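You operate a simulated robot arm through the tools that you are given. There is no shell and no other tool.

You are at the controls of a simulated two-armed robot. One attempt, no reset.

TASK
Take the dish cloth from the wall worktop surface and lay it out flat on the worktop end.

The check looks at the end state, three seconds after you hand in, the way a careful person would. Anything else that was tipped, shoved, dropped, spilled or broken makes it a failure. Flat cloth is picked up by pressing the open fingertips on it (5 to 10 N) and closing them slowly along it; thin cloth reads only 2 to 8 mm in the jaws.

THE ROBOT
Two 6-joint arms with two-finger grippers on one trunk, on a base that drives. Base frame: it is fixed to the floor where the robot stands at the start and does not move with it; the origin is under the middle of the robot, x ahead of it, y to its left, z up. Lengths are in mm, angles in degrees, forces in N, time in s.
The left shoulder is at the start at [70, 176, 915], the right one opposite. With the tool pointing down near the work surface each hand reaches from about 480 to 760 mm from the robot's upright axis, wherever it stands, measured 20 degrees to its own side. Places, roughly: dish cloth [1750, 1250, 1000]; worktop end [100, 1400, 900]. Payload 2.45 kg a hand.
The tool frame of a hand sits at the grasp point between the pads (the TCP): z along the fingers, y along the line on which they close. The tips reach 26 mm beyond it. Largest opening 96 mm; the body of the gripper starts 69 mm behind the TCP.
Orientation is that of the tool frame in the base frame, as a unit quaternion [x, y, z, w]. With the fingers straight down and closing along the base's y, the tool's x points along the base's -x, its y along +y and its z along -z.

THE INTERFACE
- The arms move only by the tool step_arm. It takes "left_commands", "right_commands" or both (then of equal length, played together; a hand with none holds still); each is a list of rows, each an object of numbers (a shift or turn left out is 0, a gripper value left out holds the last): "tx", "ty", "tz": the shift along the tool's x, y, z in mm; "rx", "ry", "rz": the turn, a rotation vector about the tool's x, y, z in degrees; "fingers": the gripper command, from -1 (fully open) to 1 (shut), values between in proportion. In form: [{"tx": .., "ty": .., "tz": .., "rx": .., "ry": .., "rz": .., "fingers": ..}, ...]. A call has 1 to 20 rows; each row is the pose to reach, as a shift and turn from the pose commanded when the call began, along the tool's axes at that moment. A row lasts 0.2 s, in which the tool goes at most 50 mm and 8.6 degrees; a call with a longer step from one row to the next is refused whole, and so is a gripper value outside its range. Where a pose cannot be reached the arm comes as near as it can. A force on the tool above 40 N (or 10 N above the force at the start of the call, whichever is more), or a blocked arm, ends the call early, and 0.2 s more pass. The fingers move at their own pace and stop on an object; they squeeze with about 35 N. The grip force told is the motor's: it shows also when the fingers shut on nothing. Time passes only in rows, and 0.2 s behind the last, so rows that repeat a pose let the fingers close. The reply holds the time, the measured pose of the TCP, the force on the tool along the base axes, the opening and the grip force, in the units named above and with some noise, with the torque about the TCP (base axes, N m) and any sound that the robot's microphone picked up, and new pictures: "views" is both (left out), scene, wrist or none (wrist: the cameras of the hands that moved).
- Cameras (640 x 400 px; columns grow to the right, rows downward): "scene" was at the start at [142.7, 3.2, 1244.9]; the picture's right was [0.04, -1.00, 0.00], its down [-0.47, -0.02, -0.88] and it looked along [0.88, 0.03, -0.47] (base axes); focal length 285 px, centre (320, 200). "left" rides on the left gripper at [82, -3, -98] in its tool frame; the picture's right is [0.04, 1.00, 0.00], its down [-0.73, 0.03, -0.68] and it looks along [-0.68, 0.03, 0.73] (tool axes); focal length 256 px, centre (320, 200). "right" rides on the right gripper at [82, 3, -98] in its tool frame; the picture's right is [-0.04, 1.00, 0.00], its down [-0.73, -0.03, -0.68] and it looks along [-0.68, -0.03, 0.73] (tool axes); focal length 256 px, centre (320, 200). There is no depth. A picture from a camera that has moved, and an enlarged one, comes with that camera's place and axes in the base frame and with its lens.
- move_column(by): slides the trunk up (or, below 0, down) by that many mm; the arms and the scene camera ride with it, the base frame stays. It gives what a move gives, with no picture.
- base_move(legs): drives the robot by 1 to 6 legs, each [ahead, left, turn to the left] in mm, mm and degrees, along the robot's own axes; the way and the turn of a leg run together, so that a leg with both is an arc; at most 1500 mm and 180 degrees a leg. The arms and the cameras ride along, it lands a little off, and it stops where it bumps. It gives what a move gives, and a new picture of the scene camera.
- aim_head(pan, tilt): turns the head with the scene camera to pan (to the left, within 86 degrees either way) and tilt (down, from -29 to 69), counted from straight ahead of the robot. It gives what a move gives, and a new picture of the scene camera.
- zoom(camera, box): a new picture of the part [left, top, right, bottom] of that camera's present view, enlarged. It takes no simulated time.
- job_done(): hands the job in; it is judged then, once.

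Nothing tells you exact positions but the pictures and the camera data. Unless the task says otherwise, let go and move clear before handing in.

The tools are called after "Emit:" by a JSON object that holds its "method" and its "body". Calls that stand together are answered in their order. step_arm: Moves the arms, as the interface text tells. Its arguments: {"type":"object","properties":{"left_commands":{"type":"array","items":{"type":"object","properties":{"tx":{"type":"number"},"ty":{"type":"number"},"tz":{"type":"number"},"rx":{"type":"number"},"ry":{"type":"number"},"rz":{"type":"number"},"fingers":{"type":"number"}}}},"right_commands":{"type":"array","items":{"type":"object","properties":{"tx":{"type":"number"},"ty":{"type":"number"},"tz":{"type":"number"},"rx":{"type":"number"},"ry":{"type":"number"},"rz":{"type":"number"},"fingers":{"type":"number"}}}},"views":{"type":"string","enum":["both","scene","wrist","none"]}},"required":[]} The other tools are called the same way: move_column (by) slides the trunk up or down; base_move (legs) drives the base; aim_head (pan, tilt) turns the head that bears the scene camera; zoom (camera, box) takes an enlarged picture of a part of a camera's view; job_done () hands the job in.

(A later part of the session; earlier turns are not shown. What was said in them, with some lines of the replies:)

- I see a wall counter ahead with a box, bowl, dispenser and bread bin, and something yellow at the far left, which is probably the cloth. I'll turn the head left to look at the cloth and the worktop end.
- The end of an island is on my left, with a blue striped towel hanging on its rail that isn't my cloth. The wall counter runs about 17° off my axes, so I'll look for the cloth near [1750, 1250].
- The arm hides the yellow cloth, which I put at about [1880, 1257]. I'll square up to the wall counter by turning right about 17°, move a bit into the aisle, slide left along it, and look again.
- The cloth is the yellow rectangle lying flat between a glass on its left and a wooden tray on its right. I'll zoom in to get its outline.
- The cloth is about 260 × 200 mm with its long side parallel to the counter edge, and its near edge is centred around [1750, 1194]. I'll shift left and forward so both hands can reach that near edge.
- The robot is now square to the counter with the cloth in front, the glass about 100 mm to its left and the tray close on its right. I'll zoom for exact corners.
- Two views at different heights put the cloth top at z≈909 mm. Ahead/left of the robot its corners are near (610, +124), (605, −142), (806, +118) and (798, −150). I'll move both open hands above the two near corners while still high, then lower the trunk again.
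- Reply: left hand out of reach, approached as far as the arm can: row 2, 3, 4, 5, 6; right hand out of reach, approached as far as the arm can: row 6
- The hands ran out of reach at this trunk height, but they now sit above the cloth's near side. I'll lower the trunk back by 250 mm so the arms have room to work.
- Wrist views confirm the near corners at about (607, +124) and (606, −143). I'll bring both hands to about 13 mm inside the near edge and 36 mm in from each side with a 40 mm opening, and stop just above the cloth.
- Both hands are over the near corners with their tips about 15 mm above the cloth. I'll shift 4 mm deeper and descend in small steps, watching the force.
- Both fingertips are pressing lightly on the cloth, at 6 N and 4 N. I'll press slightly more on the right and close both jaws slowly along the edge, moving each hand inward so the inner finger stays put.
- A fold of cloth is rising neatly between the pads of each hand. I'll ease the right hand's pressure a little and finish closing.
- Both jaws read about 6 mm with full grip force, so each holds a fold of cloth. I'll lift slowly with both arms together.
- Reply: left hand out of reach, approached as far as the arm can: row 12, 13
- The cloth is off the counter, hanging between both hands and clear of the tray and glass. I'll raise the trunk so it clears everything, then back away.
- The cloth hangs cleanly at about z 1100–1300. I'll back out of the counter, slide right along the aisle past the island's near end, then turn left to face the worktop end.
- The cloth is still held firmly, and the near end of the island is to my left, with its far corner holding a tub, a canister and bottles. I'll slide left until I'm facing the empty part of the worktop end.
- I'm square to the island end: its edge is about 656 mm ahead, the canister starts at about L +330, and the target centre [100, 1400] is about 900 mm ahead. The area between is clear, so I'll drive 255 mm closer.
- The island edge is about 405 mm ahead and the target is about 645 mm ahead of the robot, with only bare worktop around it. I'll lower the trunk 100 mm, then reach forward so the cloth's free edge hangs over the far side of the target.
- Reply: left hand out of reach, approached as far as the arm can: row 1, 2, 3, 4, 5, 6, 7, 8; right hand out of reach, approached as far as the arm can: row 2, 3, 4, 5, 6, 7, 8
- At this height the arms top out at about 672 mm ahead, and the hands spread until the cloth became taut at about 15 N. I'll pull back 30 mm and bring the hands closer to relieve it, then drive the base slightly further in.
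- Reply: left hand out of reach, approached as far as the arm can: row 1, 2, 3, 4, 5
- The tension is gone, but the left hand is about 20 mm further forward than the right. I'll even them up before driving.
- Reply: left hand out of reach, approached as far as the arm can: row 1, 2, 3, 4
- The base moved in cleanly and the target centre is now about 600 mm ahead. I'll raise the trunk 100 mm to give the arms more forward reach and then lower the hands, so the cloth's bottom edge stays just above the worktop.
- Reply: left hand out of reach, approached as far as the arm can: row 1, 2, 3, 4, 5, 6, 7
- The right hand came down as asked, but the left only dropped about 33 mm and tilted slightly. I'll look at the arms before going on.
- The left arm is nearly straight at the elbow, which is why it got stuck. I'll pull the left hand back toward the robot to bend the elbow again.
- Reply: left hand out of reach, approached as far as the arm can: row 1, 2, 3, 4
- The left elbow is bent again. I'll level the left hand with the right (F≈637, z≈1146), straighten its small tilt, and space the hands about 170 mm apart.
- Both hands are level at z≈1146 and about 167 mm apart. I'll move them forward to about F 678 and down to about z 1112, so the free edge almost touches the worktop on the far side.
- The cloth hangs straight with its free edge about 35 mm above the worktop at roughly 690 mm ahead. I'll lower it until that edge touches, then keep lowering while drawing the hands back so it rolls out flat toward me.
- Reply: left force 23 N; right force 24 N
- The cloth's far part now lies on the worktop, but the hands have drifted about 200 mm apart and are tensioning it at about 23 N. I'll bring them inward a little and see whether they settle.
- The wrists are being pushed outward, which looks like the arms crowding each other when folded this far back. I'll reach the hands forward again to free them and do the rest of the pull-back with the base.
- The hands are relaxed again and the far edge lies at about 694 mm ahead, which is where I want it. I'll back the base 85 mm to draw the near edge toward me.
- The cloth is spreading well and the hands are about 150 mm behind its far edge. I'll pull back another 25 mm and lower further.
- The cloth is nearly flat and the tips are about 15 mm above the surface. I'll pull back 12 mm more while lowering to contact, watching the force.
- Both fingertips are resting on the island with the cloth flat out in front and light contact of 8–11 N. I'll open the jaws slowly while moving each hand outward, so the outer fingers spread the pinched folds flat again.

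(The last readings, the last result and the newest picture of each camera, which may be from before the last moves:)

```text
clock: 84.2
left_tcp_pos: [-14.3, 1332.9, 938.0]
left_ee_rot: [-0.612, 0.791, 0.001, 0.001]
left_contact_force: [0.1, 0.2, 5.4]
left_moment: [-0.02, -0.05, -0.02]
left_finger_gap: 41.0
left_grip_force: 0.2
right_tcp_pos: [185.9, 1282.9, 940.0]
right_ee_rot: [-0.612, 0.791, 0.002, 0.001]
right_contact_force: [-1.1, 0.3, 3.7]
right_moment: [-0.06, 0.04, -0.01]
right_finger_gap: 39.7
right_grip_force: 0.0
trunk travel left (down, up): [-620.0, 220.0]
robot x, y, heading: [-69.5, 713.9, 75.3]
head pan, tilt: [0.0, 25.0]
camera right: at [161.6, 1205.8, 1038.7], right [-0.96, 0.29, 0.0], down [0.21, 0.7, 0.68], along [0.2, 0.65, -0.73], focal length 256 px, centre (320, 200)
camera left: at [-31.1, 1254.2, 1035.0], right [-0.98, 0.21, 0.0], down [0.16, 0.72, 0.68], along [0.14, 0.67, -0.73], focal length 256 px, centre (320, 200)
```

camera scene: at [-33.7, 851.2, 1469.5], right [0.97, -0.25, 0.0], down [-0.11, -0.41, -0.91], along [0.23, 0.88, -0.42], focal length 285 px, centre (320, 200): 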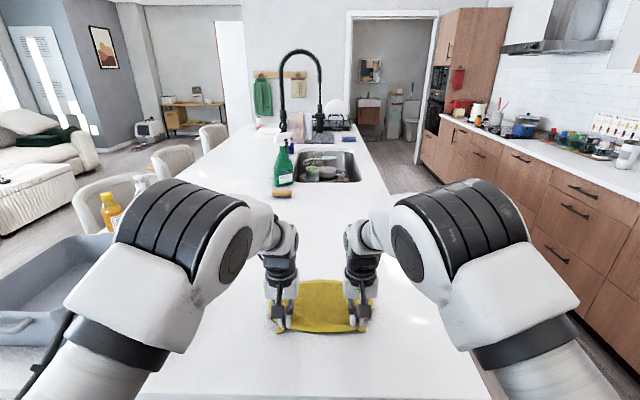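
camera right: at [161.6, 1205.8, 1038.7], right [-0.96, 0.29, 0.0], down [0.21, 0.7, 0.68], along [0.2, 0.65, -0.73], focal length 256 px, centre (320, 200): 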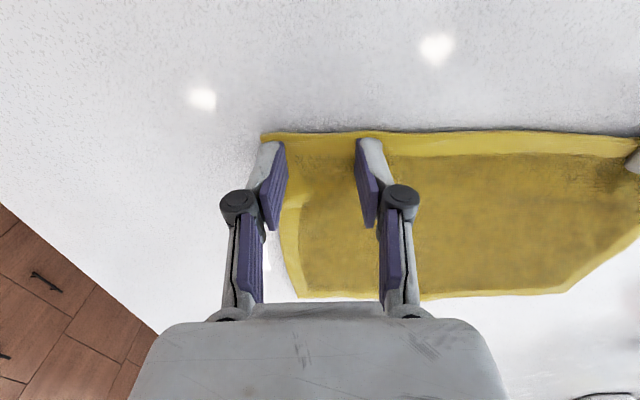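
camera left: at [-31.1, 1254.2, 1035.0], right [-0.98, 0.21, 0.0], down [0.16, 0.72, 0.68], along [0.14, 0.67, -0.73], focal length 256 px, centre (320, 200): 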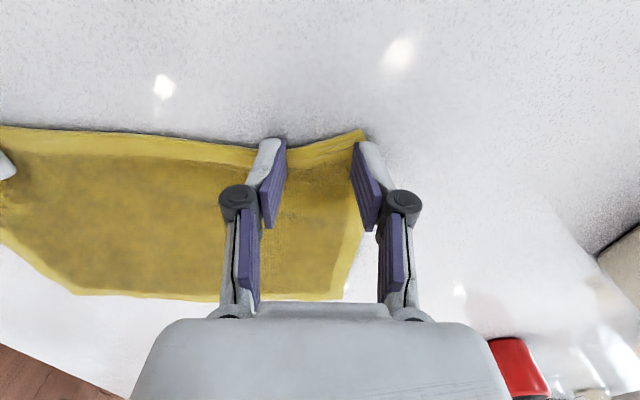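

The folds opened out and the cloth looks flat with its corners spread. I'll lift both hands straight up and inspect.

Emit:
{"method": "step_arm", "body": {"left_commands": [{"tz": -5}, {"tz": -12}, {"tz": -25}, {"tz": -45}, {"tz": -70}, {"tz": -100}, {"tz": -130}, {"tz": -160}, {"tz": -160}], "right_commands": [{"tz": -5}, {"tz": -12}, {"tz": -25}, {"tz": -45}, {"tz": -70}, {"tz": -100}, {"tz": -130}, {"tz": -160}, {"tz": -160}], "views": "both"}}

Emit:
{"method": "aim_head", "body": {"pan": 0, "tilt": 42}}

```text
clock: 86.2
left_tcp_pos: [-12.9, 1335.6, 1097.9]
left_ee_rot: [-0.612, 0.791, 0.001, 0.0]
left_contact_force: [-0.1, 0.2, -0.4]
left_moment: [0.0, -0.01, 0.0]
left_finger_gap: 39.7
left_grip_force: 0.1
right_tcp_pos: [184.2, 1287.0, 1099.3]
right_ee_rot: [-0.612, 0.791, 0.0, 0.001]
right_contact_force: [-0.2, -0.2, -0.2]
right_moment: [0.02, -0.01, 0.01]
right_finger_gap: 40.0
right_grip_force: 0.0
trunk travel left (down, up): [-620.0, 220.0]
robot x, y, heading: [-69.1, 712.7, 75.7]
head pan, tilt: [0.0, 25.0]
camera scene: at [-33.4, 852.8, 1469.3], right [0.97, -0.25, 0.0], down [-0.11, -0.41, -0.91], along [0.23, 0.88, -0.42], focal length 285 px, centre (320, 200)
camera right: at [161.2, 1208.7, 1196.9], right [-0.96, 0.29, 0.0], down [0.21, 0.7, 0.68], along [0.2, 0.65, -0.73], focal length 256 px, centre (320, 200)
camera left: at [-30.4, 1255.6, 1195.5], right [-0.98, 0.21, 0.0], down [0.16, 0.72, 0.68], along [0.14, 0.66, -0.73], focal length 256 px, centre (320, 200)
```

scene: 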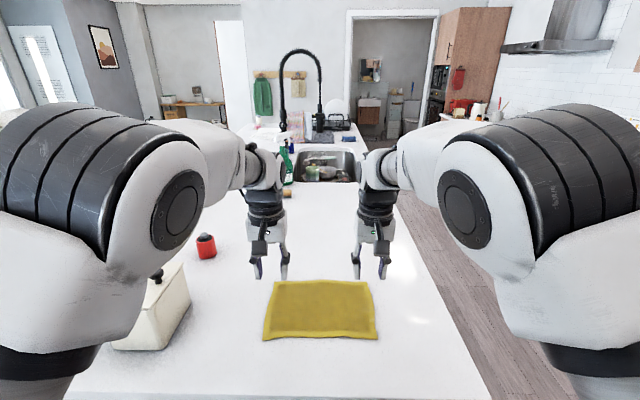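
right: 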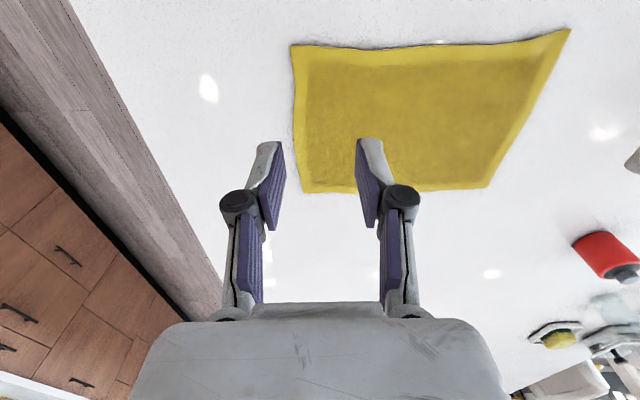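
left: 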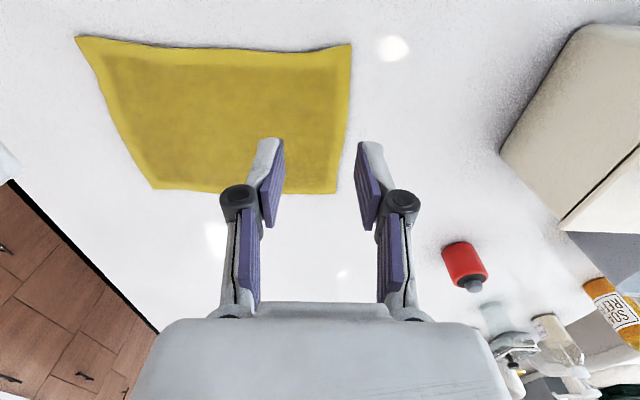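

```text
clock: 87.0
left_tcp_pos: [-14.4, 1334.1, 1100.2]
left_ee_rot: [-0.612, 0.791, 0.0, 0.0]
left_contact_force: [0.1, -0.7, -1.0]
left_moment: [0.0, 0.01, 0.0]
left_finger_gap: 39.8
left_grip_force: 0.1
right_tcp_pos: [183.7, 1286.6, 1097.5]
right_ee_rot: [-0.612, 0.791, 0.002, 0.0]
right_contact_force: [-0.6, 0.1, 0.4]
right_moment: [-0.01, 0.01, 0.0]
right_finger_gap: 39.8
right_grip_force: 0.0
trunk travel left (down, up): [-620.0, 220.0]
robot x, y, heading: [-65.8, 711.3, 75.7]
head pan, tilt: [0.0, 42.0]
camera scene: at [-35.6, 843.4, 1443.2], right [0.97, -0.25, 0.0], down [-0.17, -0.65, -0.74], along [0.19, 0.72, -0.67], focal length 285 px, centre (320, 200)
```

scene: 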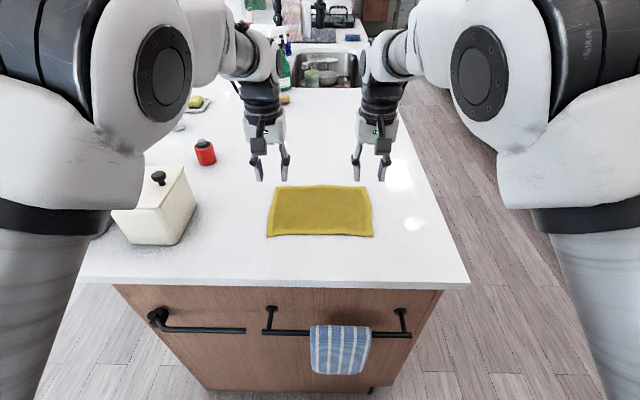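

The cloth lies flat on the island end, well inside its edges, with the canister and red jar untouched. I'll zoom in to check flatness and position.

Emit:
{"method": "zoom", "body": {"camera": "scene", "box": [220, 160, 420, 285]}}

```text
3.20 times, centred on (320, 222) of scene
camera zoom: at [-35.6, 843.4, 1443.2], right [0.97, -0.25, 0.0], down [-0.17, -0.65, -0.74], along [0.19, 0.72, -0.67], focal length 912 px, centre (320, 128)
```

zoom: 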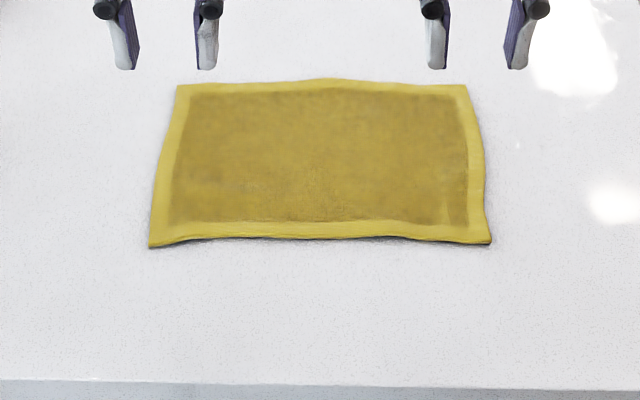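

The cloth is spread to its full size of about 262 × 195 mm, flat and centred near [107, 1383]. I'll back the robot away so the hands are clear of the worktop.

Emit:
{"method": "base_move", "body": {"legs": [[-330, 0, 0]]}}

Emit:
{"method": "zoom", "body": {"camera": "scene", "box": [160, 60, 480, 260]}}

```text
clock: 89.2
left_tcp_pos: [-97.8, 1016.6, 1099.3]
left_ee_rot: [-0.613, 0.79, 0.001, 0.0]
left_contact_force: [-0.5, 0.5, -0.7]
left_moment: [-0.02, 0.02, -0.01]
left_finger_gap: 39.8
left_grip_force: 0.0
right_tcp_pos: [100.1, 967.5, 1096.9]
right_ee_rot: [-0.613, 0.79, 0.001, 0.0]
right_contact_force: [0.5, 0.1, 0.2]
right_moment: [0.02, 0.03, 0.01]
right_finger_gap: 39.8
right_grip_force: 0.0
trunk travel left (down, up): [-620.0, 220.0]
robot x, y, heading: [-152.3, 395.8, 75.8]
head pan, tilt: [0.0, 42.0]
camera scene: at [-118.0, 525.0, 1443.1], right [0.97, -0.25, 0.0], down [-0.17, -0.65, -0.74], along [0.18, 0.72, -0.67], focal length 285 px, centre (320, 200)
```

scene: 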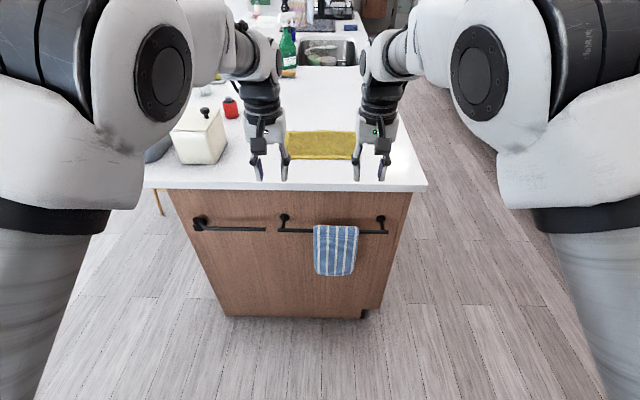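

```text
2.00 times, centred on (320, 160) of scene
camera zoom: at [-118.0, 525.0, 1443.1], right [0.97, -0.25, 0.0], down [-0.17, -0.65, -0.74], along [0.18, 0.72, -0.67], focal length 570 px, centre (320, 280)
```

zoom: 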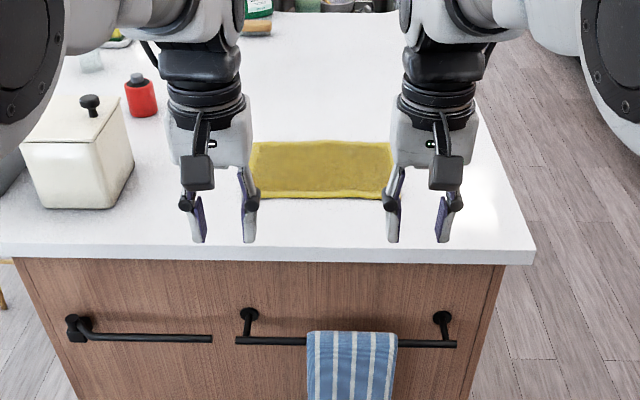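

The cloth is lying flat on the worktop end, both hands are empty and clear, and nothing else there was touched. I'm handing the job in.

Emit:
{"method": "job_done", "body": {}}

```text
The job is handed in.
```

The dish cloth is laid out flat on the worktop end, and the job is handed in. It's spread to its full size, about 262 × 195 mm, with its centre near [107, 1383], close to the given [100, 1400].

Both hands are empty and backed clear of the worktop. As far as the pictures show, nothing else was moved: the glass and tray by the pick-up spot, the canister and red jar on the island, and the striped towel on its rail all stayed put. I didn't look at the wall counter again after lifting the cloth away.
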